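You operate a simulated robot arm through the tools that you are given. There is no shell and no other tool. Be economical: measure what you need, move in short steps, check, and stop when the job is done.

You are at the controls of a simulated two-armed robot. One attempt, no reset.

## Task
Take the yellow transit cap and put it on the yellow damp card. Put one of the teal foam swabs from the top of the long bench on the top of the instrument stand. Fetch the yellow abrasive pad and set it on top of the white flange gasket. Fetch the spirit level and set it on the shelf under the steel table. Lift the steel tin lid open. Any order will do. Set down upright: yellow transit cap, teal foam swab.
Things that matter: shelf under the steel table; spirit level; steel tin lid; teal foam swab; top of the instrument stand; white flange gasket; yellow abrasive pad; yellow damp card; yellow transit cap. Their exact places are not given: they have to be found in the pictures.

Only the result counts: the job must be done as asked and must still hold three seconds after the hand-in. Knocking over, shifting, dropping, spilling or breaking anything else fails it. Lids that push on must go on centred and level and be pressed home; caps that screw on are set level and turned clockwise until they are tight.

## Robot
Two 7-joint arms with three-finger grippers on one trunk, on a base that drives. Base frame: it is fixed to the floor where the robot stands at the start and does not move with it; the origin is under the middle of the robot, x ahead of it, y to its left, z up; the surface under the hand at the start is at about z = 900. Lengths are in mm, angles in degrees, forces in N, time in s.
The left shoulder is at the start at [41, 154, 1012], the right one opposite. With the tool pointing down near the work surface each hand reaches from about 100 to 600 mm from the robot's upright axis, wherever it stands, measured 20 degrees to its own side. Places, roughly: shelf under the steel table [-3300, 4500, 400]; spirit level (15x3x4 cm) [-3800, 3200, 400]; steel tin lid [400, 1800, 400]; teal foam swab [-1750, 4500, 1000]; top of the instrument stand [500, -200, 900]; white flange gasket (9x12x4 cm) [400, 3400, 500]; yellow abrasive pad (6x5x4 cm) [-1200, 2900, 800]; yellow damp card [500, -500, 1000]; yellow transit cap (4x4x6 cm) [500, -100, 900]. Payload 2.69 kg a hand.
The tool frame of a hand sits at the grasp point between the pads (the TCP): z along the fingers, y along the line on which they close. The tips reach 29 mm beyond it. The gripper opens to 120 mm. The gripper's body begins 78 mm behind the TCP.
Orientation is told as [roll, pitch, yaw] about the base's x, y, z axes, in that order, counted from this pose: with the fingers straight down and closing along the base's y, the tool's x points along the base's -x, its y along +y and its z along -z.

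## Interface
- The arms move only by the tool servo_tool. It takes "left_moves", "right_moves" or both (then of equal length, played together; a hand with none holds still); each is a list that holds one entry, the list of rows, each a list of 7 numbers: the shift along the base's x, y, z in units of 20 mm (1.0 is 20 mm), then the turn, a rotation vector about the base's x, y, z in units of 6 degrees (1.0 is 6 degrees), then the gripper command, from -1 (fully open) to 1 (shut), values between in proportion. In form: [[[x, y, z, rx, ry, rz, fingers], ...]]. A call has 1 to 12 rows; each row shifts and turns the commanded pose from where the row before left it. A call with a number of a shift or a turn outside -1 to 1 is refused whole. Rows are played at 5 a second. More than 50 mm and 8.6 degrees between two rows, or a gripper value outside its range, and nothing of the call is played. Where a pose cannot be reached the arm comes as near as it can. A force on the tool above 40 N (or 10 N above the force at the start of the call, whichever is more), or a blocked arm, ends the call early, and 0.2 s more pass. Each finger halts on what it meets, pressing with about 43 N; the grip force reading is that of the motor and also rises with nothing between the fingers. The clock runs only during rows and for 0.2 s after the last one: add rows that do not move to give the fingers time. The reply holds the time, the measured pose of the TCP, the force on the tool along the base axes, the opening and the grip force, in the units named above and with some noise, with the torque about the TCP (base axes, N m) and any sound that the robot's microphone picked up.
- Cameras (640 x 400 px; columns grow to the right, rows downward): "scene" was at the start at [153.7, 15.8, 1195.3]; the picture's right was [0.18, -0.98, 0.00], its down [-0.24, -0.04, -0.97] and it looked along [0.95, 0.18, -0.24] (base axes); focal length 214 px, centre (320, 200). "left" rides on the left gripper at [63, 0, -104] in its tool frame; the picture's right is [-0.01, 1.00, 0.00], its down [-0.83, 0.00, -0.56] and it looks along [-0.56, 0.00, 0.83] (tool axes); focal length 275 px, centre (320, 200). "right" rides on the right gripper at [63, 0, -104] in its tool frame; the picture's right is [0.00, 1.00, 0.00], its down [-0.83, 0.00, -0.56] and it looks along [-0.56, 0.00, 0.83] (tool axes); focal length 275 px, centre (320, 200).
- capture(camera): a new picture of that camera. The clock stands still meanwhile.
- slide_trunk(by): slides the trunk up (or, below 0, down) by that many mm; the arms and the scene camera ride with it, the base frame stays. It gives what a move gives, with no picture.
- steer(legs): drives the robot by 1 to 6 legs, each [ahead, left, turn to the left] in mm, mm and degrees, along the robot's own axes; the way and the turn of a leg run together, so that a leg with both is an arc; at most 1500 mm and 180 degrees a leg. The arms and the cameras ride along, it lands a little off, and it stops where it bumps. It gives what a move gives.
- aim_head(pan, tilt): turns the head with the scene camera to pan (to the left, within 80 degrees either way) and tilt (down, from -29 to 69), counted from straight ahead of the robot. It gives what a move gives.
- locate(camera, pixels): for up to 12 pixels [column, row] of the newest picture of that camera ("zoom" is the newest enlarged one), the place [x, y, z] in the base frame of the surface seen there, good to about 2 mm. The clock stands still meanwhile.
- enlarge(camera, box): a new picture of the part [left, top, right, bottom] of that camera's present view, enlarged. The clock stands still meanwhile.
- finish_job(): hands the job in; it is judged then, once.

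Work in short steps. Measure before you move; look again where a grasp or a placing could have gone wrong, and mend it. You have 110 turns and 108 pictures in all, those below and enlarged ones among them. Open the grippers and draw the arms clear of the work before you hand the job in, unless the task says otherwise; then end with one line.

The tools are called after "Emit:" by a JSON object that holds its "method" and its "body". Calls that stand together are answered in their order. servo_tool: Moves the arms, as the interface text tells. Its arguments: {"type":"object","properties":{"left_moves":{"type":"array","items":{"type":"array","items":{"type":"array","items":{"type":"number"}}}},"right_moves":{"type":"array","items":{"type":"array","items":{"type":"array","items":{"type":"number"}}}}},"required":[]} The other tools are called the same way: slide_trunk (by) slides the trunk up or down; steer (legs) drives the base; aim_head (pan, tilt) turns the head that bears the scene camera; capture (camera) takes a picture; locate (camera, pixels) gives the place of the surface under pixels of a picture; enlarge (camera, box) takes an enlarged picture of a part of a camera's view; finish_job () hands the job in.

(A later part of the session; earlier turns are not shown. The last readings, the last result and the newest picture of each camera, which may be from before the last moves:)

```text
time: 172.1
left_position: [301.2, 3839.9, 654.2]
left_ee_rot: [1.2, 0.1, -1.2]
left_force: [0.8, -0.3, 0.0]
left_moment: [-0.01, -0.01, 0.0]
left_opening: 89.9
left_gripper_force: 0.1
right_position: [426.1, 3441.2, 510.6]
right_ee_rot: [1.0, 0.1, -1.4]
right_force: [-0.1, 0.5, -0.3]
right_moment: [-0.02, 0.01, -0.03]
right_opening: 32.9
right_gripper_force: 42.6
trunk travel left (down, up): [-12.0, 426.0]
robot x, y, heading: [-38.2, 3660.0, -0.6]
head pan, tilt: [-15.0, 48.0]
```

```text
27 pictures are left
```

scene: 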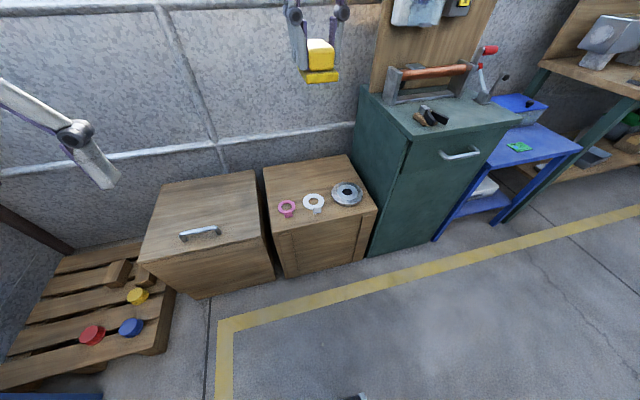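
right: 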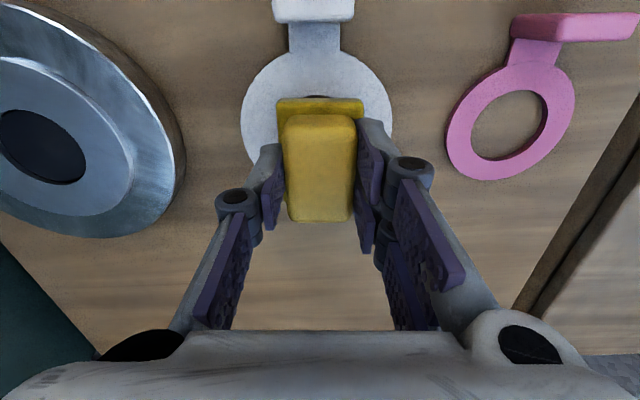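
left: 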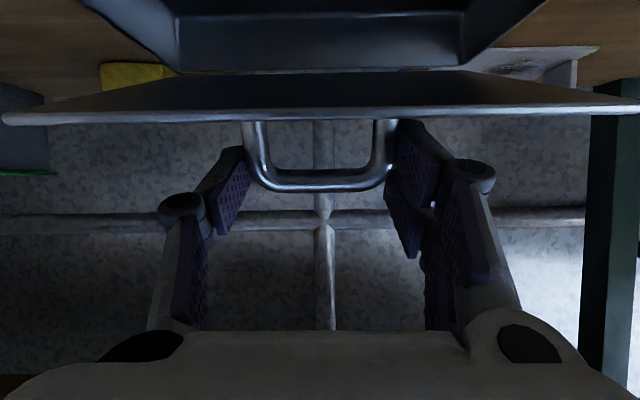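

Well centred. Touch down, release and rise.

Emit:
{"method": "servo_tool", "body": {"right_moves": [[[0, 0, -0.3, 0, 0, 0, 1], [0, 0, -0.2, 0, 0, 0, 1], [0, 0, -0.1, 0, 0, 0, 1], [0, 0, 0, 0, 0, 0, 1]]]}}

Emit:
{"method": "servo_tool", "body": {"right_moves": [[[0, 0, 0, 0, 0, 0, 0.4], [0, 0, 0, 0, 0, 0, 0.2], [0, 0, 0, 0, 0, 0, 0.2], [0, 0, 0.5, 0, 0, 0, 0.2], [0, 0, 1, 0, 0, 0, 0.2], [0, 0, 1, 0, 0, 0, 0.2], [0, 0, 1, 0, 0, 0, 0.2], [0, 0, 1, 0, 0, 0, 0.2], [0, 0, 1, 0, 0, 0, 0.2], [0, 0, 1, 0, 0, 0, 0.2]]]}}

Emit:
{"method": "capture", "body": {"camera": "right"}}

```text
time: 173.1
left_position: [300.2, 3839.9, 655.2]
left_ee_rot: [1.1, 0.3, -1.2]
left_force: [-0.6, 0.1, 0.3]
left_moment: [0.01, 0.04, 0.02]
left_opening: 90.0
left_gripper_force: 0.0
right_position: [425.3, 3440.7, 498.1]
right_ee_rot: [0.9, 0.0, -1.5]
right_force: [0.8, 0.9, 7.7]
right_moment: [-0.13, 0.09, 0.01]
right_opening: 33.0
right_gripper_force: 42.9
trunk travel left (down, up): [-12.0, 426.0]
robot x, y, heading: [-33.3, 3662.4, -0.5]
head pan, tilt: [-15.0, 48.0]
```

```text
time: 175.3
left_position: [301.5, 3839.7, 655.7]
left_ee_rot: [1.0, 0.2, -1.3]
left_force: [0.7, 0.6, 0.2]
left_moment: [-0.03, 0.04, -0.01]
left_opening: 90.0
left_gripper_force: 0.1
right_position: [424.8, 3441.9, 628.1]
right_ee_rot: [1.1, 0.1, -1.4]
right_force: [0.7, 0.2, 0.1]
right_moment: [-0.02, -0.03, 0.0]
right_opening: 47.9
right_gripper_force: 0.0
trunk travel left (down, up): [-12.0, 426.0]
robot x, y, heading: [-34.5, 3661.9, -0.5]
head pan, tilt: [-15.0, 48.0]
```

```text
26 pictures are left
```

right: 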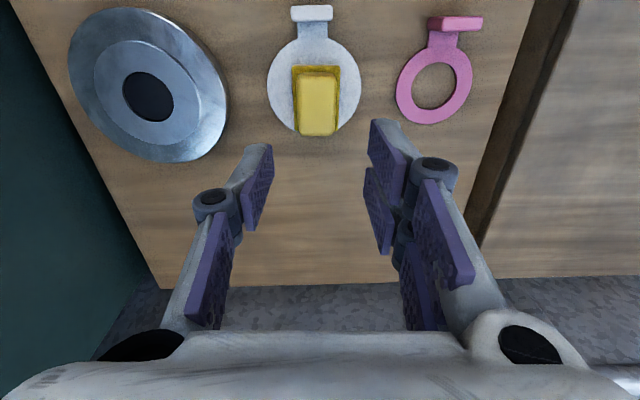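

Pad sits centred on the white gasket. Back off, raise the trunk, turn to −x and look down the aisle.

Emit:
{"method": "steer", "body": {"legs": [[-550, 0, 0]]}}

Emit:
{"method": "slide_trunk", "body": {"by": 360}}

Emit:
{"method": "servo_tool", "body": {"right_moves": [[[-0.8, 0, 0.5, 0, 0, 0, 0.2], [-0.8, 0, 0.5, 0, 0, 0, 0.2], [-0.8, 0, 0.5, 0, 0, 0, 0.2], [-0.8, 0, 0.5, 0, 0, 0, 0.2], [-0.8, 0, 0.5, 0, 0, 0, 0.2], [-0.8, 0, 0.5, 0, 0, 0, 0.2], [0, 0, 0.5, 0, 0, 0, 0.2]]]}}

Emit:
{"method": "steer", "body": {"legs": [[0, 0, 180]]}}

Emit:
{"method": "aim_head", "body": {"pan": 0, "tilt": 20}}

Emit:
{"method": "capture", "body": {"camera": "scene"}}

```text
time: 178.4
left_position: [-244.5, 3844.2, 654.7]
left_ee_rot: [1.0, 0.3, -1.6]
left_force: [-0.3, 0.0, -0.2]
left_moment: [0.02, 0.0, 0.02]
left_opening: 90.1
left_gripper_force: 0.1
right_position: [-123.0, 3446.5, 628.0]
right_ee_rot: [1.0, 0.1, -1.9]
right_force: [0.3, -1.0, 0.0]
right_moment: [-0.02, -0.01, -0.03]
right_opening: 47.9
right_gripper_force: 0.0
trunk travel left (down, up): [-12.0, 426.0]
robot x, y, heading: [-584.8, 3666.6, -0.8]
head pan, tilt: [-15.0, 48.0]
```

```text
time: 181.9
left_position: [-244.1, 3846.4, 1014.1]
left_ee_rot: [1.1, 0.2, -1.5]
left_force: [0.9, 0.1, 0.8]
left_moment: [0.0, 0.01, 0.01]
left_opening: 90.0
left_gripper_force: 0.1
right_position: [-123.9, 3446.8, 987.6]
right_ee_rot: [1.1, 0.0, -1.9]
right_force: [-0.4, 0.4, -0.3]
right_moment: [0.04, -0.02, 0.04]
right_opening: 47.9
right_gripper_force: 0.1
trunk travel left (down, up): [-372.0, 66.0]
robot x, y, heading: [-583.2, 3667.5, -1.1]
head pan, tilt: [-15.0, 48.0]
```

```text
time: 183.5
left_position: [-243.8, 3844.6, 1014.2]
left_ee_rot: [1.2, 0.2, -1.6]
left_force: [-0.3, 1.2, 0.4]
left_moment: [0.0, 0.01, -0.01]
left_opening: 89.9
left_gripper_force: 0.1
right_position: [-220.7, 3446.9, 1058.3]
right_ee_rot: [1.1, 0.2, -1.9]
right_force: [0.8, 0.0, -0.3]
right_moment: [-0.01, 0.0, -0.04]
right_opening: 48.0
right_gripper_force: 0.1
trunk travel left (down, up): [-372.0, 66.0]
robot x, y, heading: [-584.3, 3665.9, -0.9]
head pan, tilt: [-15.0, 48.0]
```

```text
time: 191.2
left_position: [-925.5, 3498.7, 1014.5]
left_ee_rot: [1.1, 0.1, 177.6]
left_force: [0.5, 0.3, 0.3]
left_moment: [0.02, -0.02, -0.06]
left_opening: 90.1
left_gripper_force: 0.0
right_position: [-943.3, 3895.7, 1059.1]
right_ee_rot: [1.0, 0.1, 177.4]
right_force: [-0.2, 0.5, 0.0]
right_moment: [0.0, 0.0, 0.01]
right_opening: 47.8
right_gripper_force: 0.1
trunk travel left (down, up): [-372.0, 66.0]
robot x, y, heading: [-582.4, 3667.2, 178.2]
head pan, tilt: [-15.0, 48.0]
```

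```text
time: 192.2
left_position: [-924.6, 3498.4, 1014.9]
left_ee_rot: [1.1, 0.2, 177.5]
left_force: [0.0, 0.3, -0.8]
left_moment: [-0.03, 0.0, -0.01]
left_opening: 89.7
left_gripper_force: 0.0
right_position: [-943.4, 3897.6, 1058.8]
right_ee_rot: [1.1, 0.1, 177.4]
right_force: [1.0, 0.4, -0.8]
right_moment: [-0.03, -0.01, -0.01]
right_opening: 47.9
right_gripper_force: 0.0
trunk travel left (down, up): [-372.0, 66.0]
robot x, y, heading: [-585.6, 3668.7, 178.3]
head pan, tilt: [0.0, 20.0]
```

```text
25 pictures are left
```

scene: 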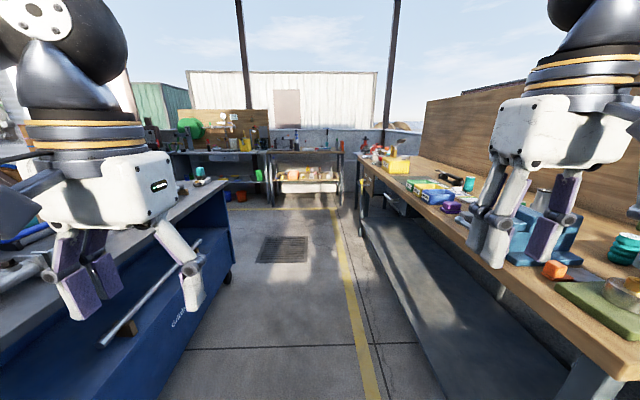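

Aisle ahead is clear. Drive ahead 1400 mm and look for the level and steel table.

Emit:
{"method": "steer", "body": {"legs": [[1200, 0, 1.5]]}}

Emit:
{"method": "aim_head", "body": {"pan": -70, "tilt": 28}}

Emit:
{"method": "capture", "body": {"camera": "scene"}}

Emit:
{"method": "aim_head", "body": {"pan": 0, "tilt": 25}}

Emit:
{"method": "capture", "body": {"camera": "scene"}}

```text
time: 198.2
left_position: [-2104.6, 3509.8, 1014.2]
left_ee_rot: [1.1, 0.2, 179.2]
left_force: [-0.2, 0.3, -0.2]
left_moment: [0.01, -0.03, 0.03]
left_opening: 90.2
left_gripper_force: 0.2
right_position: [-2134.3, 3909.4, 1057.9]
right_ee_rot: [1.1, 0.1, 179.1]
right_force: [0.1, 0.2, -0.1]
right_moment: [-0.02, -0.01, -0.02]
right_opening: 47.9
right_gripper_force: 0.1
trunk travel left (down, up): [-372.0, 66.0]
robot x, y, heading: [-1768.2, 3691.6, 179.5]
head pan, tilt: [0.0, 20.0]
```

```text
time: 199.6
left_position: [-2104.4, 3510.9, 1013.2]
left_ee_rot: [1.1, 0.1, 179.1]
left_force: [-0.2, 0.1, 0.2]
left_moment: [-0.05, -0.02, -0.02]
left_opening: 90.0
left_gripper_force: 0.1
right_position: [-2134.5, 3908.6, 1058.4]
right_ee_rot: [1.0, 0.1, 179.0]
right_force: [0.1, 0.7, -0.1]
right_moment: [0.0, -0.02, -0.01]
right_opening: 48.0
right_gripper_force: 0.0
trunk travel left (down, up): [-372.0, 66.0]
robot x, y, heading: [-1767.9, 3689.1, 179.7]
head pan, tilt: [-70.0, 28.0]
```

```text
24 pictures are left
```

scene: 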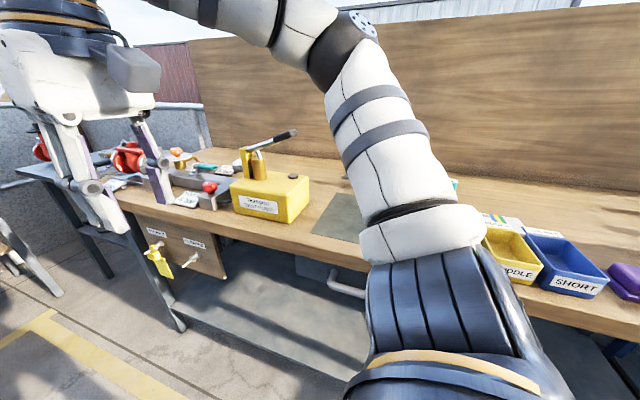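

```text
time: 201.0
left_position: [-2104.3, 3510.9, 1014.4]
left_ee_rot: [1.2, 0.2, 179.2]
left_force: [-0.4, 0.1, 0.6]
left_moment: [-0.01, 0.0, -0.02]
left_opening: 90.0
left_gripper_force: 0.1
right_position: [-2133.8, 3909.1, 1058.3]
right_ee_rot: [1.1, 0.1, 179.0]
right_force: [-0.6, 0.4, -0.9]
right_moment: [0.0, -0.03, -0.03]
right_opening: 47.8
right_gripper_force: 0.0
trunk travel left (down, up): [-372.0, 66.0]
robot x, y, heading: [-1764.4, 3689.9, 179.7]
head pan, tilt: [0.0, 25.0]
```

```text
23 pictures are left
```

scene: 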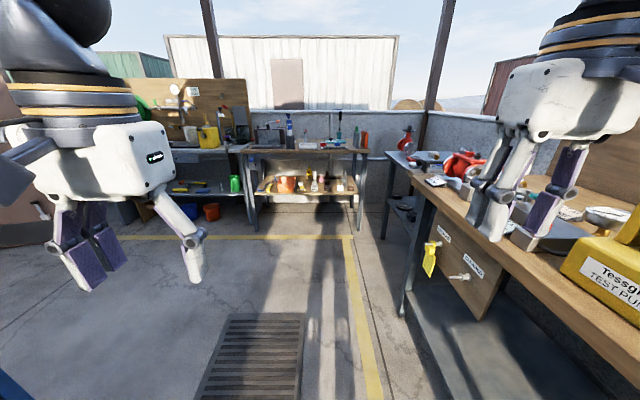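

The steel table is at far right; the level should be on a lower shelf at far left-centre. Drive to about (-3050,3350).

Emit:
{"method": "steer", "body": {"legs": [[1230, 330, 0]]}}

Emit:
{"method": "aim_head", "body": {"pan": 5, "tilt": 42}}

Emit:
{"method": "capture", "body": {"camera": "scene"}}

```text
time: 207.4
left_position: [-3332.3, 3203.4, 1015.4]
left_ee_rot: [1.1, 0.2, 178.3]
left_force: [0.0, -0.3, -0.4]
left_moment: [0.0, 0.03, 0.04]
left_opening: 90.0
left_gripper_force: 0.0
right_position: [-3355.1, 3601.4, 1058.1]
right_ee_rot: [1.0, 0.1, 178.0]
right_force: [0.2, 0.0, -0.4]
right_moment: [0.01, 0.0, -0.01]
right_opening: 47.9
right_gripper_force: 0.0
trunk travel left (down, up): [-372.0, 66.0]
robot x, y, heading: [-2992.9, 3376.0, 178.7]
head pan, tilt: [0.0, 25.0]
```

```text
time: 208.2
left_position: [-3332.7, 3203.2, 1015.3]
left_ee_rot: [1.0, 0.2, 178.2]
left_force: [0.3, 0.3, 0.0]
left_moment: [-0.03, -0.01, 0.02]
left_opening: 89.9
left_gripper_force: 0.1
right_position: [-3354.7, 3600.8, 1058.7]
right_ee_rot: [0.9, 0.1, 178.0]
right_force: [0.2, 0.8, -1.1]
right_moment: [-0.01, -0.03, 0.02]
right_opening: 47.9
right_gripper_force: 0.0
trunk travel left (down, up): [-372.0, 66.0]
robot x, y, heading: [-2991.7, 3376.9, 178.8]
head pan, tilt: [5.0, 42.0]
```

```text
22 pictures are left
```

scene: 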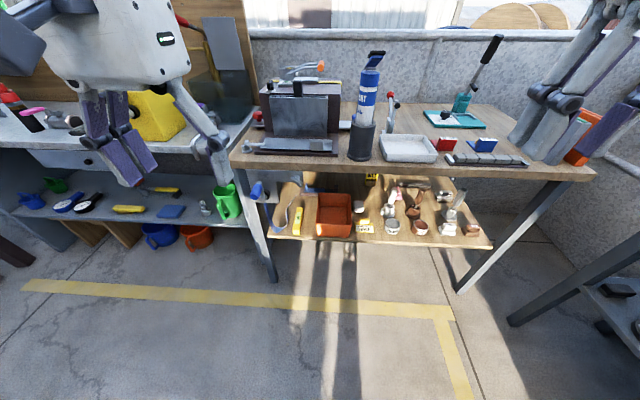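

Emit:
{"method": "enlarge", "body": {"camera": "scene", "box": [240, 165, 380, 250]}}

Emit:
{"method": "locate", "body": {"camera": "zoom", "pixels": [[260, 255], [262, 220], [255, 300], [240, 330], [300, 260], [160, 200], [120, 320], [350, 200], [350, 350], [200, 60]]}}

Emit:
{"method": "locate", "body": {"camera": "scene", "pixels": [[230, 160], [590, 175], [270, 240], [490, 245], [130, 208], [300, 178], [265, 275], [170, 190]]}}

```text
4.57 times, centred on (310, 208) of scene
```

zoom: 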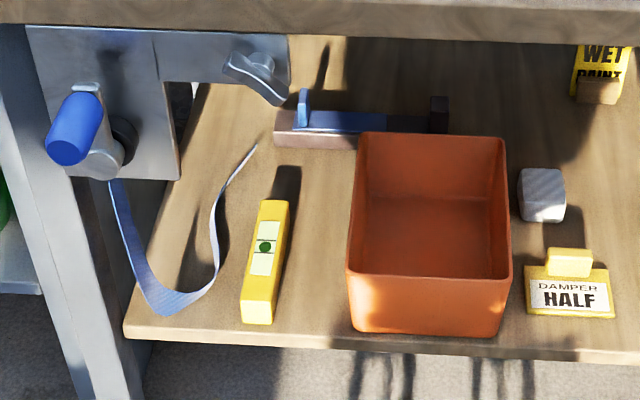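

```text
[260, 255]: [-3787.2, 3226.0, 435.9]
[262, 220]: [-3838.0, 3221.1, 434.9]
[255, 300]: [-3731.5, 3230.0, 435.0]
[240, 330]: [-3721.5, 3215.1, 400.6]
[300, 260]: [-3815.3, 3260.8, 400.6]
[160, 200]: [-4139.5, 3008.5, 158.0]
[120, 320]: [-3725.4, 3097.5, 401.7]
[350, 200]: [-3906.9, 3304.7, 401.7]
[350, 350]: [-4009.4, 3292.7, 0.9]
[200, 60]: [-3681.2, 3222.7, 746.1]
```

```text
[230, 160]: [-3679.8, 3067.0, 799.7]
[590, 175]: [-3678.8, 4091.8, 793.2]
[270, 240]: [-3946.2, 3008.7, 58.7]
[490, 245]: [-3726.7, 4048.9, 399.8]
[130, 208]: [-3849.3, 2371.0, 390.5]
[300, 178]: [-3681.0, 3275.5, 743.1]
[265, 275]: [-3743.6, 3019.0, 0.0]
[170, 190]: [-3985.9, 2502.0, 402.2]
```

Level: x −3868…−3718, y≈3226, top z 435. Pitch the left hand 45° forward, then approach and lower the trunk.

Emit:
{"method": "servo_tool", "body": {"left_moves": [[[0, 0.1, -0.3, 0, 1, 0, -0.3], [0, 0.1, -0.3, 0, 1, 0, -0.3], [0, 0.1, -0.3, 0, 1, 0, -0.3], [0, 0.1, -0.3, 0, 1, 0, -0.3], [0, 0.1, -0.3, 0, 1, 0, -0.3], [0, 0.1, -0.3, 0, 1, 0, -0.3], [0, 0.1, -0.3, 0, 1, 0, -0.3], [0, 0, 0, 0, 0.5, 0, -0.3]]], "right_moves": [[[0.4, 0.2, 0, 0, 0, 0, 0.2], [0.4, 0.2, 0, 0, 0, 0, 0.2], [0.4, 0.2, 0, 0, 0, 0, 0.2], [0.4, 0.2, 0, 0, 0, 0, 0.2], [0, 0, 0, 0, 0, 0, 0.2], [0, 0, 0, 0, 0, 0, 0.2], [0, 0, 0, 0, 0, 0, 0.2], [0, 0, 0, 0, 0, 0, 0.2]]]}}

Emit:
{"method": "steer", "body": {"legs": [[170, 0, 1.2]]}}

Emit:
{"method": "slide_trunk", "body": {"by": -365}}

Emit:
{"method": "capture", "body": {"camera": "left"}}

```text
time: 210.0
left_position: [-3356.1, 3226.5, 994.2]
left_ee_rot: [2.9, -44.8, 177.4]
left_force: [-0.1, -0.4, 0.3]
left_moment: [0.0, 0.0, -0.01]
left_opening: 78.0
left_gripper_force: 0.2
left hand out of reach, approached as far as the arm can: row 7, 8
right_position: [-3322.4, 3616.9, 1057.0]
right_ee_rot: [1.1, 0.1, 178.0]
right_force: [0.4, 0.1, 0.3]
right_moment: [-0.01, 0.01, -0.02]
right_opening: 48.0
right_gripper_force: 0.2
trunk travel left (down, up): [-372.0, 66.0]
robot x, y, heading: [-2996.7, 3376.9, 178.7]
head pan, tilt: [5.0, 42.0]
```

```text
time: 211.4
left_position: [-3523.7, 3221.3, 993.4]
left_ee_rot: [2.9, -44.6, 178.7]
left_force: [0.4, 1.1, 0.2]
left_moment: [0.0, 0.01, -0.01]
left_opening: 77.9
left_gripper_force: 0.0
right_position: [-3498.1, 3611.6, 1057.4]
right_ee_rot: [1.0, 0.1, 179.3]
right_force: [-0.8, -0.6, -1.4]
right_moment: [-0.01, -0.04, -0.03]
right_opening: 48.0
right_gripper_force: 0.0
trunk travel left (down, up): [-372.0, 66.0]
robot x, y, heading: [-3163.9, 3377.4, 179.9]
head pan, tilt: [5.0, 42.0]
```

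```text
time: 215.0
left_position: [-3575.7, 3220.0, 501.7]
left_ee_rot: [2.4, -20.9, 179.0]
left_force: [0.4, -0.7, 0.5]
left_moment: [0.0, -0.01, 0.0]
left_opening: 77.8
left_gripper_force: 0.1
right_position: [-3564.0, 3611.6, 628.2]
right_ee_rot: [0.9, 13.6, 179.2]
right_force: [0.3, -0.7, -0.4]
right_moment: [0.03, -0.01, -0.01]
right_opening: 47.9
right_gripper_force: 0.1
trunk travel left (down, up): [-7.0, 431.0]
robot x, y, heading: [-3164.0, 3376.5, 180.1]
head pan, tilt: [5.0, 42.0]
```

```text
20 pictures are left
```

left: 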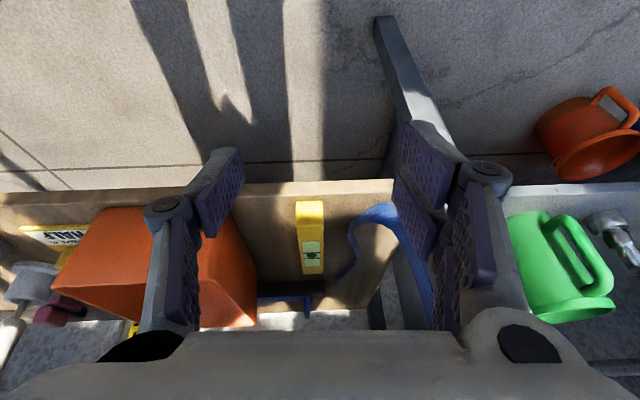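

Level at col 310. Restore the 45° pitch, yaw +6°, narrow to 48 mm and move to the staging point in front.

Emit:
{"method": "servo_tool", "body": {"left_moves": [[[-0.8, 0.1, 0, 0, 0.7, 0.2, 0.2], [-0.8, 0.1, 0, 0, 0.7, 0.2, 0.2], [-0.8, 0.1, 0, 0, 0.7, 0.2, 0.2], [-0.8, 0.1, 0, 0, 0.7, 0.2, 0.2], [-0.8, 0.05, 0, 0, 0.7, 0.2, 0.2], [-0.8, 0, 0, 0, 0.5, 0, 0.2], [-0.5, 0, 0, 0, 0, 0, 0.2], [0, 0, 0, 0, 0, 0, 0.2]]]}}

Emit:
{"method": "capture", "body": {"camera": "left"}}

```text
time: 216.8
left_position: [-3681.6, 3228.8, 500.9]
left_ee_rot: [1.1, -44.7, -174.1]
left_force: [-0.6, 1.0, -0.1]
left_moment: [0.01, -0.01, -0.01]
left_opening: 48.2
left_gripper_force: 0.0
right_position: [-3564.4, 3611.1, 628.2]
right_ee_rot: [1.0, 13.5, 179.1]
right_force: [-0.6, 0.3, -0.5]
right_moment: [-0.04, -0.03, 0.0]
right_opening: 48.1
right_gripper_force: 0.1
trunk travel left (down, up): [-7.0, 431.0]
robot x, y, heading: [-3164.8, 3381.3, 180.0]
head pan, tilt: [5.0, 42.0]
```

```text
19 pictures are left
```

left: 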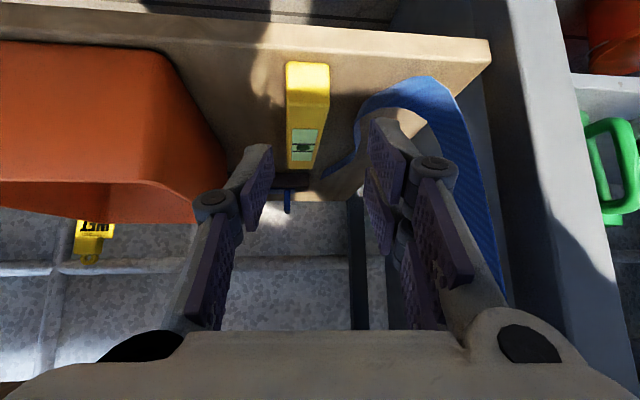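

Offset ~5 mm to +y. Narrow to 43 mm and advance along the tool axis to (-3735,3233,440).

Emit:
{"method": "servo_tool", "body": {"left_moves": [[[0, 0.25, 0, 0, 0, 0, 0.28], [-0.55, 0, -0.6, 0, 0, 0, 0.28], [-0.55, 0, -0.6, 0, 0, 0, 0.28], [-0.55, 0, -0.6, 0, 0, 0, 0.28], [-0.55, 0, -0.6, 0, 0, 0, 0.28], [-0.4, 0, -0.5, 0, 0, 0, 0.28], [0, 0, 0, 0, 0, 0, 0.28]]]}}

Emit:
{"method": "capture", "body": {"camera": "left"}}

```text
time: 218.4
left_position: [-3733.3, 3235.4, 445.5]
left_ee_rot: [1.0, -44.9, -174.2]
left_force: [0.0, -0.1, 0.4]
left_moment: [0.02, 0.01, 0.01]
left_opening: 43.4
left_gripper_force: 0.1
right_position: [-3563.7, 3611.2, 628.6]
right_ee_rot: [0.8, 13.4, 179.2]
right_force: [0.4, -0.5, -0.5]
right_moment: [-0.01, 0.0, -0.01]
right_opening: 48.1
right_gripper_force: 0.1
trunk travel left (down, up): [-7.0, 431.0]
robot x, y, heading: [-3161.8, 3374.8, 180.0]
head pan, tilt: [5.0, 42.0]
```

```text
18 pictures are left
```

left: 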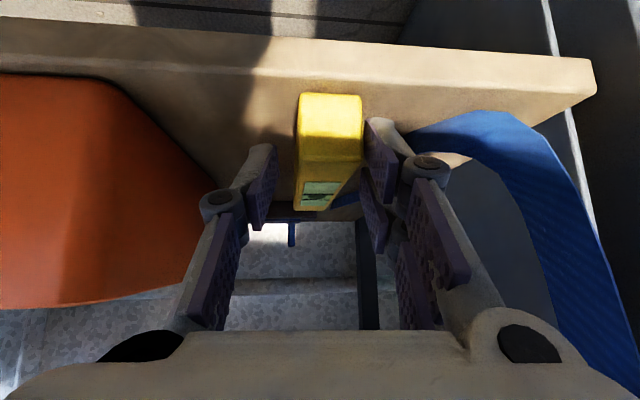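

The level's end is between the pads. Nudge 5 mm further and close, then lift slightly.

Emit:
{"method": "servo_tool", "body": {"left_moves": [[[-0.25, -0.05, -0.25, 0, 0, 0, 0.28], [0, 0, 0, 0, 0, 0, 0.5], [0, 0, 0, 0, 0, 0, 1], [0, 0, 0, 0, 0, 0, 1], [0, 0, 0, 0, 0, 0, 1]]]}}

Emit:
{"method": "servo_tool", "body": {"left_moves": [[[0, 0, 0.5, 0, 0, 0, 1], [0.2, 0, 0.8, 0, 0, 0, 1], [0.5, 0, 0.7, 0, 0, 0, 1], [0.8, 0, 0.5, 0, 0, 0, 1], [0, 0, 0, 0, 0, 0, 1]]]}}

Emit:
{"method": "capture", "body": {"camera": "left"}}

```text
time: 219.6
left_position: [-3737.7, 3234.7, 440.0]
left_ee_rot: [0.9, -44.9, -174.1]
left_force: [-0.5, -1.3, 2.1]
left_moment: [-0.07, 0.13, 0.03]
left_opening: 29.3
left_gripper_force: 43.1
right_position: [-3565.0, 3610.9, 627.6]
right_ee_rot: [0.9, 13.4, 179.2]
right_force: [-1.0, 0.4, -0.4]
right_moment: [-0.04, 0.0, 0.04]
right_opening: 48.2
right_gripper_force: 0.0
trunk travel left (down, up): [-7.0, 431.0]
robot x, y, heading: [-3161.5, 3382.7, 180.2]
head pan, tilt: [5.0, 42.0]
```

```text
time: 220.8
left_position: [-3707.8, 3234.8, 490.8]
left_ee_rot: [1.2, -44.9, -174.1]
left_force: [0.7, -0.2, -2.3]
left_moment: [0.03, -0.07, 0.0]
left_opening: 29.5
left_gripper_force: 43.0
right_position: [-3564.2, 3611.8, 627.8]
right_ee_rot: [0.9, 13.5, 179.2]
right_force: [-0.4, -0.6, -0.4]
right_moment: [0.01, 0.0, -0.01]
right_opening: 47.9
right_gripper_force: 0.1
trunk travel left (down, up): [-7.0, 431.0]
robot x, y, heading: [-3163.2, 3376.8, 179.9]
head pan, tilt: [5.0, 42.0]
```

```text
17 pictures are left
```

left: 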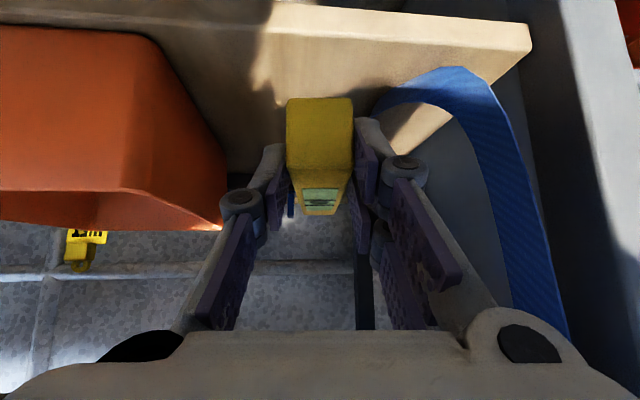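

Level held firmly. Back out, turn to face +y, and look at the steel table.

Emit:
{"method": "steer", "body": {"legs": [[-400, 80, 0], [0, 0, -90], [0, 330, 0]]}}

Emit:
{"method": "aim_head", "body": {"pan": 8, "tilt": 22}}

Emit:
{"method": "capture", "body": {"camera": "scene"}}

```text
time: 229.8
left_position: [-3240.5, 3839.7, 491.8]
left_ee_rot: [1.0, -44.7, 96.6]
left_force: [-1.2, -0.5, -1.4]
left_moment: [-0.08, 0.01, 0.01]
left_opening: 29.2
left_gripper_force: 42.7
right_position: [-2861.5, 3698.6, 627.9]
right_ee_rot: [1.0, 13.5, 89.9]
right_force: [0.7, 0.3, 0.7]
right_moment: [0.03, 0.04, 0.02]
right_opening: 48.2
right_gripper_force: 0.0
trunk travel left (down, up): [-7.0, 431.0]
robot x, y, heading: [-3088.7, 3295.0, 90.5]
head pan, tilt: [5.0, 42.0]
```

```text
time: 230.7
left_position: [-3240.6, 3837.5, 490.9]
left_ee_rot: [1.0, -44.8, 96.6]
left_force: [-0.5, 0.2, -0.5]
left_moment: [-0.06, 0.0, 0.02]
left_opening: 29.5
left_gripper_force: 43.0
right_position: [-2860.9, 3700.5, 628.2]
right_ee_rot: [0.9, 13.5, 89.9]
right_force: [0.0, -0.9, -0.5]
right_moment: [0.0, 0.03, -0.02]
right_opening: 48.2
right_gripper_force: 0.0
trunk travel left (down, up): [-7.0, 431.0]
robot x, y, heading: [-3088.7, 3296.7, 90.5]
head pan, tilt: [8.0, 22.0]
```

```text
16 pictures are left
```

scene: 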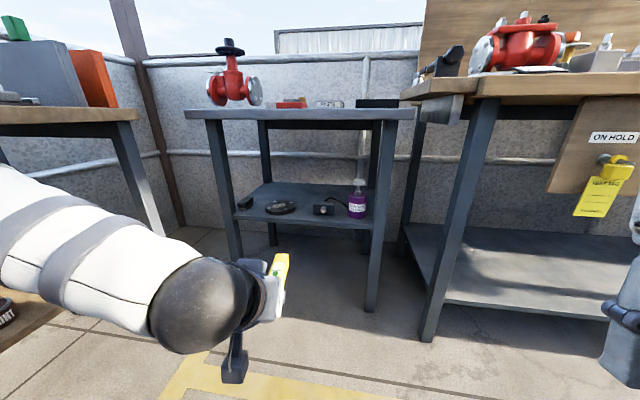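

Emit:
{"method": "enlarge", "body": {"camera": "scene", "box": [210, 100, 410, 240]}}

Emit:
{"method": "locate", "body": {"camera": "zoom", "pixels": [[110, 355], [220, 365], [330, 380], [440, 395], [225, 300], [360, 310], [300, 360], [360, 360], [300, 290], [115, 330], [480, 350], [300, 55]]}}

```text
2.86 times, centred on (310, 170) of scene
```

zoom: 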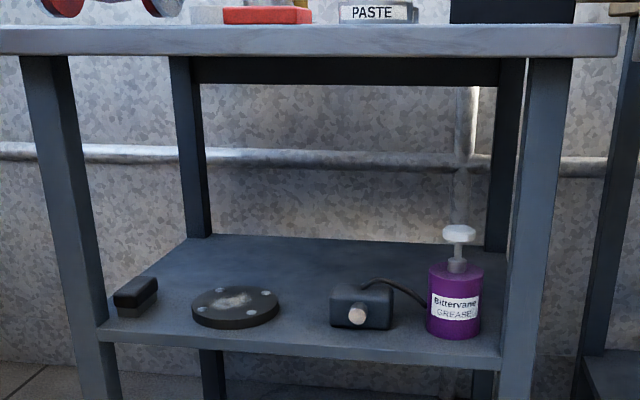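

```text
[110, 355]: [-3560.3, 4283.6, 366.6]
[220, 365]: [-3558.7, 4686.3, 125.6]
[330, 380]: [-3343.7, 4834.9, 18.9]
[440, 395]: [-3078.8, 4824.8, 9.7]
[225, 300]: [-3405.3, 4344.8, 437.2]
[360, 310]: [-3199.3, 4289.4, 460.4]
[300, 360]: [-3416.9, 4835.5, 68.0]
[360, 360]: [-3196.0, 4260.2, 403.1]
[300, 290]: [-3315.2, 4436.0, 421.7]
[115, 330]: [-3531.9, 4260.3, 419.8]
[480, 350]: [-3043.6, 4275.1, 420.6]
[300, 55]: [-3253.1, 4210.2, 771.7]
```

Shelf z 421, front y 4258; free strip at x≈-3310 between the disc and the box. The right hand must be pulled in first to clear the long bench.

Emit:
{"method": "servo_tool", "body": {"right_moves": [[[0, -0.6, -0.6, 0.25, 0, 0, 0.2], [0, -0.6, -0.6, 0.25, 0, 0, 0.2], [0, -0.8, -0.6, 0.25, 0, 0, 0.2], [0, -0.8, -0.6, 0.25, 0, 0, 0.2], [0, -0.9, -0.6, 0.25, 0, 0, 0.2], [0, -0.9, -0.6, 0.25, 0, 0, 0.2], [0, -0.9, -0.4, 0.25, 0, 0, 0.2], [0, -0.9, 0, 0.25, 0, 0, 0.2], [0, -0.9, 0, 0.25, 0, 0, 0.2], [0, -0.9, 0, 0, 0, 0, 0.2], [0, -0.9, 0, 0, 0, 0, 0.2]]]}}

Emit:
{"method": "locate", "body": {"camera": "scene", "pixels": [[480, 95], [600, 90], [445, 260], [425, 330], [590, 150], [450, 300], [600, 320], [320, 112], [210, 120], [600, 200]]}}

```text
time: 233.1
left_position: [-3240.5, 3838.8, 491.2]
left_ee_rot: [1.1, -44.8, 96.6]
left_force: [-0.8, -0.2, -1.1]
left_moment: [-0.07, -0.03, 0.03]
left_opening: 29.6
left_gripper_force: 43.2
right_position: [-2855.0, 3564.2, 596.4]
right_ee_rot: [0.9, 0.1, 90.0]
right_force: [-0.1, 0.1, -0.2]
right_moment: [0.0, -0.02, -0.02]
right_opening: 48.2
right_gripper_force: 0.1
right hand out of reach, approached as far as the arm can: row 7, 8, 9, 10, 11
trunk travel left (down, up): [-7.0, 431.0]
robot x, y, heading: [-3087.7, 3297.6, 90.8]
head pan, tilt: [8.0, 22.0]
```

```text
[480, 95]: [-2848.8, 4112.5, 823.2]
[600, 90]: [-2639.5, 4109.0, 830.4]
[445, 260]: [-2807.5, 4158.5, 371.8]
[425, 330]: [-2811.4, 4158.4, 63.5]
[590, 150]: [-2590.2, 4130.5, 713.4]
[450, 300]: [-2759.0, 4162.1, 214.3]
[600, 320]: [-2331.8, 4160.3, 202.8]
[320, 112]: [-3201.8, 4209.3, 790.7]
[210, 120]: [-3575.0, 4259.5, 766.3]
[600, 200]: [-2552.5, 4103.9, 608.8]
```

Tilt the right hand forward to draw its wrist back, lift the left 10 mm, then drive left 68 and ahead 500.

Emit:
{"method": "servo_tool", "body": {"right_moves": [[[0, 0, 0, 1, 0, 0, 0.2], [0, 0, 0, 1, 0, 0, 0.2], [0, 0, 0, 1, 0, 0, 0.2], [0, 0, 0, 1, 0, 0, 0.2], [0, 0, 0, 1, 0, 0, 0.2]]], "left_moves": [[[0, 0, 0.25, 0, 0, 0, 1], [0, 0, 0.25, 0, 0, 0, 1], [0, 0, 0, 0, 0, 0, 1], [0, 0, 0, 0, 0, 0, 1], [0, 0, 0, 0, 0, 0, 1]]]}}

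Emit:
{"method": "steer", "body": {"legs": [[0, 64, 0], [500, 0, 0]]}}

Emit:
{"method": "capture", "body": {"camera": "scene"}}

```text
time: 234.3
left_position: [-3241.3, 3837.7, 500.0]
left_ee_rot: [1.0, -44.8, 96.6]
left_force: [0.1, 0.7, -1.6]
left_moment: [-0.07, -0.01, 0.0]
left_opening: 29.2
left_gripper_force: 43.2
right_position: [-2848.6, 3598.5, 663.9]
right_ee_rot: [0.9, -30.0, 89.9]
right_force: [0.2, -0.2, -0.1]
right_moment: [0.03, 0.01, 0.02]
right_opening: 47.7
right_gripper_force: 0.1
right hand out of reach, approached as far as the arm can: row 1, 2, 3, 4, 5
trunk travel left (down, up): [-7.0, 431.0]
robot x, y, heading: [-3092.5, 3297.0, 90.6]
head pan, tilt: [8.0, 22.0]
```

```text
time: 237.9
left_position: [-3308.7, 4328.4, 500.1]
left_ee_rot: [1.1, -44.8, 96.3]
left_force: [0.1, 0.7, -0.7]
left_moment: [-0.11, -0.01, 0.02]
left_opening: 29.4
left_gripper_force: 43.2
right_position: [-2916.6, 4085.2, 664.3]
right_ee_rot: [1.0, -29.9, 89.7]
right_force: [1.3, -0.1, 0.3]
right_moment: [-0.01, 0.01, -0.02]
right_opening: 47.9
right_gripper_force: 0.1
trunk travel left (down, up): [-7.0, 431.0]
robot x, y, heading: [-3158.4, 3785.5, 90.2]
head pan, tilt: [8.0, 22.0]
```

```text
14 pictures are left
```

scene: 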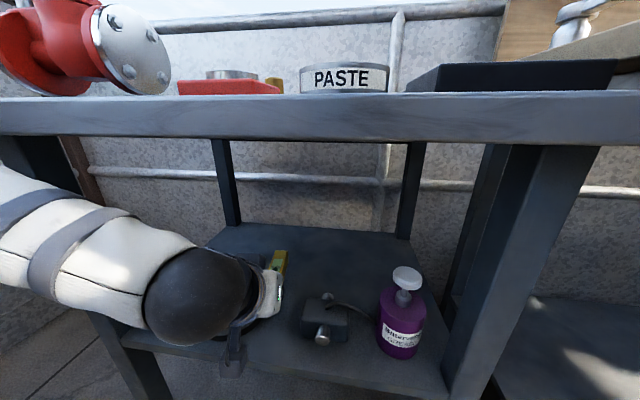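

Positions good. Extend 55 mm forward, then lower toward the shelf.

Emit:
{"method": "servo_tool", "body": {"left_moves": [[[0, 0.7, 0, 0, 0, 0, 1], [0, 0.7, 0, 0, 0, 0, 1], [0, 0.7, 0, 0, 0, 0, 1], [0, 0.65, 0, 0, 0, 0, 1], [0, 0, -0.5, 0, 0, 0, 1], [0, 0, -0.5, 0, 0, 0, 1], [0, 0, -0.4, 0, 0, 0, 1], [0, 0, 0, 0, 0, 0, 1]]]}}

Emit:
{"method": "enlarge", "body": {"camera": "scene", "box": [180, 200, 420, 370]}}

```text
time: 239.7
left_position: [-3308.2, 4382.6, 472.9]
left_ee_rot: [1.0, -44.7, 96.4]
left_force: [0.3, -0.2, -0.7]
left_moment: [-0.08, -0.02, 0.03]
left_opening: 29.3
left_gripper_force: 43.3
right_position: [-2916.6, 4087.0, 663.6]
right_ee_rot: [1.0, -29.9, 89.7]
right_force: [0.8, 0.3, -0.8]
right_moment: [-0.01, -0.02, -0.02]
right_opening: 48.3
right_gripper_force: 0.1
trunk travel left (down, up): [-7.0, 431.0]
robot x, y, heading: [-3153.9, 3781.3, 90.4]
head pan, tilt: [8.0, 22.0]
```

```text
2.35 times, centred on (300, 285) of scene
```

zoom: 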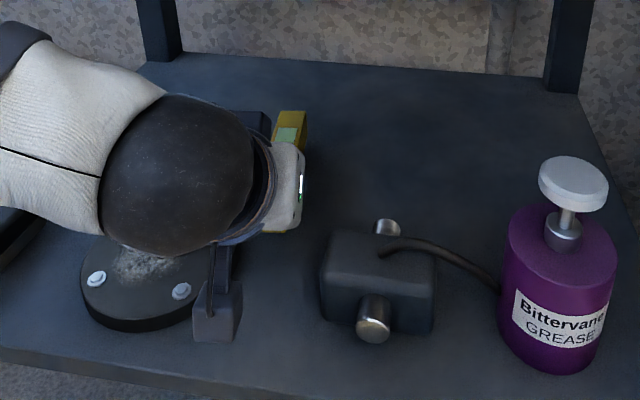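

Clear of the neighbours. Touch down, release to ~48 mm and withdraw along the tool axis.

Emit:
{"method": "servo_tool", "body": {"left_moves": [[[0, 0, -0.3, 0, 0, 0, 1], [0, 0, -0.2, 0, 0, 0, 1], [0, 0, -0.15, 0, 0, 0, 1], [0, 0, 0, 0, 0, 0, 1]]]}}

Emit:
{"method": "servo_tool", "body": {"left_moves": [[[0, 0, 0, 0, 0, 0, 0.4], [0, 0, 0, 0, 0, 0, 0.2], [0, 0, 0, 0, 0, 0, 0.2], [0, -0.4, 0.4, 0, 0, 0, 0.2], [0, -0.7, 0.6, 0, 0, 0, 0.2], [0, -0.8, 0.5, 0, 0, 0, 0.2], [0, -1, 0.2, 0, 0, 0, 0.2], [0, -1, 0, 0, 0, 0, 0.2]]]}}

Emit:
{"method": "steer", "body": {"legs": [[-400, 0, 0]]}}

Emit:
{"method": "enlarge", "body": {"camera": "scene", "box": [200, 120, 400, 260]}}

```text
time: 240.7
left_position: [-3307.4, 4382.6, 461.1]
left_ee_rot: [1.0, -45.0, 96.4]
left_force: [-1.5, 0.3, 7.7]
left_moment: [0.06, -0.05, 0.04]
left_opening: 29.2
left_gripper_force: 42.4
right_position: [-2916.0, 4084.8, 664.0]
right_ee_rot: [1.1, -30.0, 89.6]
right_force: [0.0, -1.4, -0.8]
right_moment: [0.01, 0.0, 0.02]
right_opening: 47.8
right_gripper_force: 0.0
trunk travel left (down, up): [-7.0, 431.0]
robot x, y, heading: [-3160.9, 3783.4, 90.3]
head pan, tilt: [8.0, 22.0]
```

```text
time: 242.5
left_position: [-3308.2, 4303.1, 493.3]
left_ee_rot: [1.2, -44.9, 96.4]
left_force: [-0.2, 0.7, -0.1]
left_moment: [0.01, 0.0, 0.01]
left_opening: 48.1
left_gripper_force: 0.1
right_position: [-2916.7, 4085.1, 663.8]
right_ee_rot: [1.0, -29.9, 89.6]
right_force: [-0.4, 0.2, -0.1]
right_moment: [-0.04, 0.0, -0.02]
right_opening: 47.8
right_gripper_force: 0.1
trunk travel left (down, up): [-7.0, 431.0]
robot x, y, heading: [-3159.3, 3786.2, 90.3]
head pan, tilt: [8.0, 22.0]
```

```text
time: 245.0
left_position: [-3303.3, 3907.3, 492.7]
left_ee_rot: [1.0, -44.8, 96.1]
left_force: [0.1, 0.5, 0.2]
left_moment: [0.0, -0.03, -0.01]
left_opening: 47.9
left_gripper_force: 0.1
right_position: [-2913.4, 3687.2, 664.2]
right_ee_rot: [1.0, -29.9, 89.4]
right_force: [0.3, -0.1, -0.3]
right_moment: [0.0, 0.05, 0.0]
right_opening: 47.8
right_gripper_force: 0.1
trunk travel left (down, up): [-7.0, 431.0]
robot x, y, heading: [-3158.7, 3386.8, 90.3]
head pan, tilt: [8.0, 22.0]
```

```text
2.86 times, centred on (300, 190) of scene
```

zoom: 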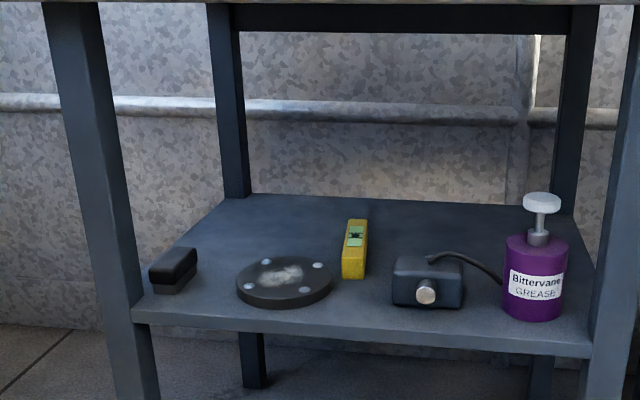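

The level rests on the shelf. Raise the trunk, straighten both hands, and strafe along the bench to x≈-1800.

Emit:
{"method": "slide_trunk", "body": {"by": 375}}

Emit:
{"method": "servo_tool", "body": {"left_moves": [[[0, -0.8, 0.6, -1, 0, 0, 0], [0, -0.8, 0.6, -1, 0, 0, 0], [0, -0.8, 0.6, -1, 0, 0, 0], [0, -0.8, 0.6, -1, 0, 0, 0], [0, -0.8, 0.6, -1, 0, 0, 0], [0, -0.8, 0.6, -1, 0, 0, 0], [0, -0.8, 0.6, -1, 0, 0, 0], [0, -0.8, 0.6, -0.5, 0, 0, 0], [0, -0.8, 0.6, 0, 0, -1, 0]]], "right_moves": [[[0, 0.3, 0.3, -1, 0, 0, 0], [0, 0.3, 0.3, -1, 0, 0, 0], [0, 0.3, 0.3, -1, 0, 0, 0], [0, 0.3, 0.3, -1, 0, 0, 0], [0, 0.3, 0, -1, 0, 0, 0], [0, 0, 0, 0, 0, 0, 0], [0, 0, 0, 0, 0, 0, 0], [0, 0, 0, 0, 0, 0, 0], [0, 0, 0, 0, 0, 0, 0]]]}}

Emit:
{"method": "steer", "body": {"legs": [[0, -1350, 0]]}}

Emit:
{"method": "aim_head", "body": {"pan": 0, "tilt": 22}}

Emit:
{"method": "capture", "body": {"camera": "scene"}}

```text
time: 248.6
left_position: [-3303.0, 3905.8, 867.1]
left_ee_rot: [0.9, -44.8, 96.1]
left_force: [-0.6, 0.6, -0.5]
left_moment: [-0.02, 0.0, -0.02]
left_opening: 48.0
left_gripper_force: 0.0
right_position: [-2912.4, 3685.6, 1039.6]
right_ee_rot: [1.1, -29.9, 89.4]
right_force: [-0.7, -0.1, 0.5]
right_moment: [0.02, -0.03, -0.02]
right_opening: 48.1
right_gripper_force: 0.0
trunk travel left (down, up): [-382.0, 56.0]
robot x, y, heading: [-3158.7, 3384.4, 90.4]
head pan, tilt: [8.0, 22.0]
```

```text
time: 250.6
left_position: [-3302.8, 3760.5, 976.8]
left_ee_rot: [5.3, 0.0, 88.3]
left_force: [0.1, -0.1, -0.2]
left_moment: [-0.02, 0.01, -0.04]
left_opening: 59.9
left_gripper_force: 0.0
right_position: [-2912.8, 3716.7, 1064.1]
right_ee_rot: [0.6, 0.1, 89.4]
right_force: [0.2, -0.5, 0.0]
right_moment: [0.02, -0.01, 0.02]
right_opening: 60.0
right_gripper_force: 0.1
trunk travel left (down, up): [-382.0, 56.0]
robot x, y, heading: [-3158.5, 3382.7, 90.1]
head pan, tilt: [8.0, 22.0]
```

```text
time: 261.0
left_position: [-1975.3, 3764.4, 976.3]
left_ee_rot: [5.4, 0.0, 88.0]
left_force: [-0.1, 0.0, 0.3]
left_moment: [-0.01, -0.02, 0.03]
left_opening: 60.0
left_gripper_force: 0.0
right_position: [-1585.4, 3719.2, 1064.5]
right_ee_rot: [0.7, 0.0, 89.2]
right_force: [-0.4, 0.3, -0.5]
right_moment: [0.01, 0.0, 0.04]
right_opening: 59.9
right_gripper_force: 0.0
trunk travel left (down, up): [-382.0, 56.0]
robot x, y, heading: [-1829.1, 3390.3, 90.1]
head pan, tilt: [8.0, 22.0]
```

```text
time: 261.7
left_position: [-1975.8, 3764.7, 976.9]
left_ee_rot: [5.3, 0.0, 88.0]
left_force: [0.2, 0.1, -0.8]
left_moment: [-0.02, 0.0, -0.01]
left_opening: 59.9
left_gripper_force: 0.1
right_position: [-1584.1, 3718.3, 1063.0]
right_ee_rot: [0.8, 0.2, 89.3]
right_force: [1.1, -0.7, -0.3]
right_moment: [0.01, 0.01, 0.02]
right_opening: 59.8
right_gripper_force: 0.1
trunk travel left (down, up): [-382.0, 56.0]
robot x, y, heading: [-1828.8, 3389.4, 90.0]
head pan, tilt: [0.0, 22.0]
```

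```text
11 pictures are left
```

scene: 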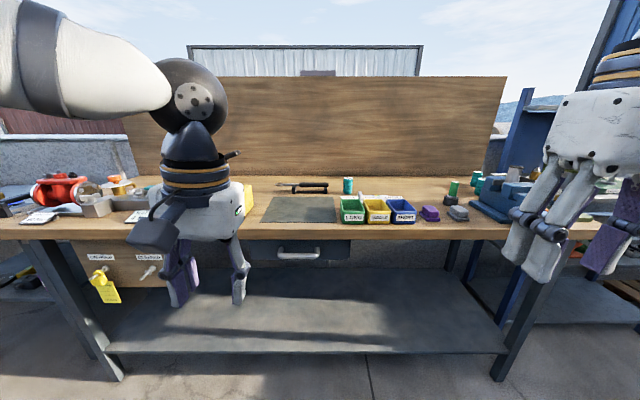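

Emit:
{"method": "enlarge", "body": {"camera": "scene", "box": [320, 160, 500, 250]}}

Emit:
{"method": "locate", "body": {"camera": "zoom", "pixels": [[100, 65], [100, 90], [100, 112], [485, 78], [480, 95], [475, 115], [560, 70], [545, 105], [370, 190], [490, 200], [300, 190]]}}

```text
3.56 times, centred on (410, 205) of scene
```

zoom: 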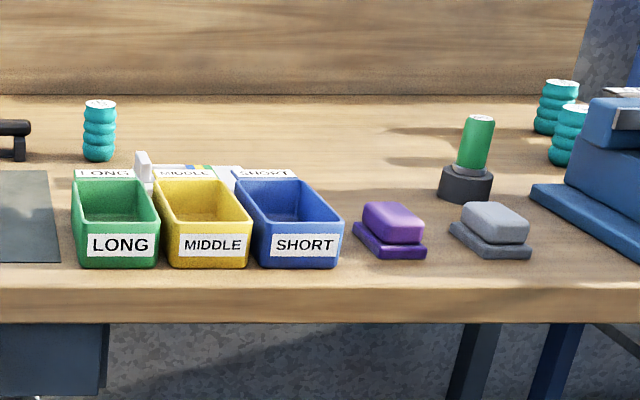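

```text
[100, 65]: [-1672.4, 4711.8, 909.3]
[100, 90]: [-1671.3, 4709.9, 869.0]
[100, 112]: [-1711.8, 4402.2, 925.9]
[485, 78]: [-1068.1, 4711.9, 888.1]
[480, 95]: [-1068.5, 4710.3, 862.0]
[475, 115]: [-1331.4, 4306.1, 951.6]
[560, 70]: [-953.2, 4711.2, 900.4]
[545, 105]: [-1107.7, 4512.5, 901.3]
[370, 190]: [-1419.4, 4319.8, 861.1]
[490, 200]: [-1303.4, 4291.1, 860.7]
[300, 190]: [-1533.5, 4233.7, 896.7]
```

Single swab at (-1712,~4405). Measure its sides, base and neighbours.

Emit:
{"method": "locate", "body": {"camera": "zoom", "pixels": [[100, 102], [100, 108], [86, 130], [114, 130], [100, 155], [60, 160], [130, 140], [142, 157], [110, 174], [20, 130], [30, 200], [100, 130]]}}

```text
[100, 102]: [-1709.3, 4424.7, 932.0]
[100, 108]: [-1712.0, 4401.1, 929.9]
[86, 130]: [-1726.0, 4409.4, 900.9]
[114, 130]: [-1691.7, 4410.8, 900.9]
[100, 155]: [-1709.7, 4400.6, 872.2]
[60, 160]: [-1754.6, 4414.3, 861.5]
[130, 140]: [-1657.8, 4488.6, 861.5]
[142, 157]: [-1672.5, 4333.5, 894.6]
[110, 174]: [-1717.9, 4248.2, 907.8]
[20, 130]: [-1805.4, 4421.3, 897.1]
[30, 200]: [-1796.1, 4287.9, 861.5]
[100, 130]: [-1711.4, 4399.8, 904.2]
```

Swab centre (-1710,4418), r≈18, z 861–932. Tilt the left hand 30° forward (fix its 5° roll), raise it, and drive to (-1560,3800).

Emit:
{"method": "servo_tool", "body": {"left_moves": [[[0, 0, 0.3, 0.9, -0.3, 0, -0.2], [0, 0, 0.3, 0.9, -0.3, 0, -0.2], [0, 0, 0.3, 0.9, -0.3, 0, -0.2], [0, 0, 0.3, 0.9, 0, 0, -0.2], [0, 0, 0.3, 0.9, 0, 0, -0.2], [0, 0, 0.3, 0.5, 0, 0, -0.2]]]}}

Emit:
{"method": "steer", "body": {"legs": [[0, -268, 0], [410, 0, 0]]}}

Emit:
{"method": "capture", "body": {"camera": "left"}}

```text
time: 263.1
left_position: [-1975.1, 3765.0, 1012.7]
left_ee_rot: [0.7, -30.3, 88.7]
left_force: [0.2, 0.8, -0.6]
left_moment: [0.02, -0.03, 0.01]
left_opening: 72.0
left_gripper_force: 0.1
right_position: [-1584.6, 3718.2, 1062.9]
right_ee_rot: [0.7, 0.1, 89.3]
right_force: [-0.5, -0.4, 0.7]
right_moment: [0.01, -0.02, 0.0]
right_opening: 60.0
right_gripper_force: 0.0
trunk travel left (down, up): [-382.0, 56.0]
robot x, y, heading: [-1826.7, 3388.9, 89.9]
head pan, tilt: [0.0, 22.0]
```

```text
time: 267.9
left_position: [-1705.4, 4173.0, 1011.4]
left_ee_rot: [0.7, -30.2, 88.6]
left_force: [0.3, 0.4, -1.0]
left_moment: [-0.02, 0.01, 0.01]
left_opening: 71.6
left_gripper_force: 0.0
right_position: [-1314.8, 4126.3, 1065.4]
right_ee_rot: [0.7, 0.0, 89.1]
right_force: [-0.3, 1.1, -0.5]
right_moment: [0.0, 0.02, 0.01]
right_opening: 59.9
right_gripper_force: 0.2
trunk travel left (down, up): [-382.0, 56.0]
robot x, y, heading: [-1565.9, 3798.9, 90.1]
head pan, tilt: [0.0, 22.0]
```

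```text
9 pictures are left
```

left: 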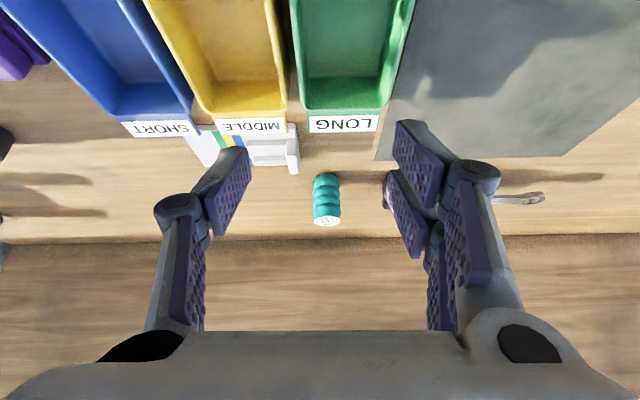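

Swab centred (col 326). Advance 182 mm at this height, then check the reach.

Emit:
{"method": "servo_tool", "body": {"left_moves": [[[0, 1, 0, 0, 0, 0, -0.2], [0, 1, 0, 0, 0, 0, -0.2], [0, 1, 0, 0, 0, 0, -0.2], [0, 1, 0, 0, 0, 0, -0.1], [0, 1, 0, 0, 0, 0, 0], [0, 1, 0, 0, 0, 0, 0], [-0.1, 1, 0, 0, 0, 0, 0], [-0.1, 1, 0, 0, 0, 0, 0], [0, 1, 0, 0, 0, 0, 0], [0, 0, 0, 0, 0, 0, 0]]]}}

Emit:
{"method": "servo_tool", "body": {"left_moves": [[[0, 0.55, -0.9, 0, 0, 0, 0], [0, 0.55, -0.9, 0, 0, 0, 0], [0, 0.55, -0.9, 0, 0, 0, 0], [0, 0, 0, 0, 0, 0, 0]]]}}

Emit:
{"method": "capture", "body": {"camera": "left"}}

```text
time: 270.1
left_position: [-1708.7, 4353.8, 1011.0]
left_ee_rot: [0.8, -30.1, 88.3]
left_force: [-0.1, 0.0, -0.4]
left_moment: [-0.05, 0.02, 0.0]
left_opening: 59.9
left_gripper_force: 0.1
right_position: [-1316.3, 4126.0, 1063.7]
right_ee_rot: [0.7, 0.1, 89.0]
right_force: [-0.1, 0.2, -0.4]
right_moment: [0.01, -0.01, 0.01]
right_opening: 60.0
right_gripper_force: 0.1
trunk travel left (down, up): [-382.0, 56.0]
robot x, y, heading: [-1560.3, 3794.4, 89.8]
head pan, tilt: [0.0, 22.0]
```

```text
time: 271.1
left_position: [-1708.9, 4388.2, 957.6]
left_ee_rot: [0.8, -30.2, 88.6]
left_force: [-0.7, 0.1, 1.0]
left_moment: [0.01, -0.01, -0.03]
left_opening: 60.0
left_gripper_force: 0.0
right_position: [-1314.9, 4125.4, 1064.8]
right_ee_rot: [0.7, 0.2, 89.1]
right_force: [0.3, -0.3, 0.3]
right_moment: [0.03, 0.02, 0.01]
right_opening: 60.0
right_gripper_force: 0.1
trunk travel left (down, up): [-382.0, 56.0]
robot x, y, heading: [-1561.0, 3798.3, 90.0]
head pan, tilt: [0.0, 22.0]
```

```text
8 pictures are left
```

left: 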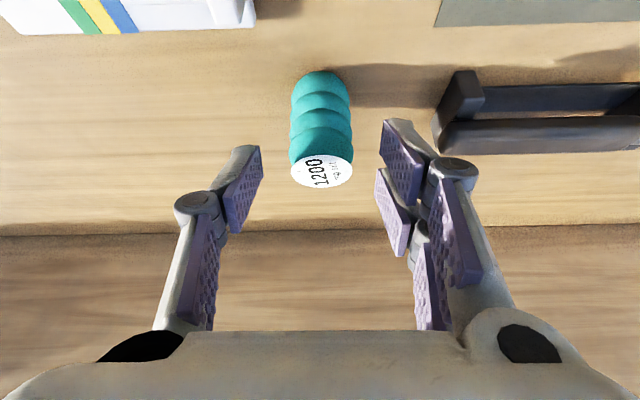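

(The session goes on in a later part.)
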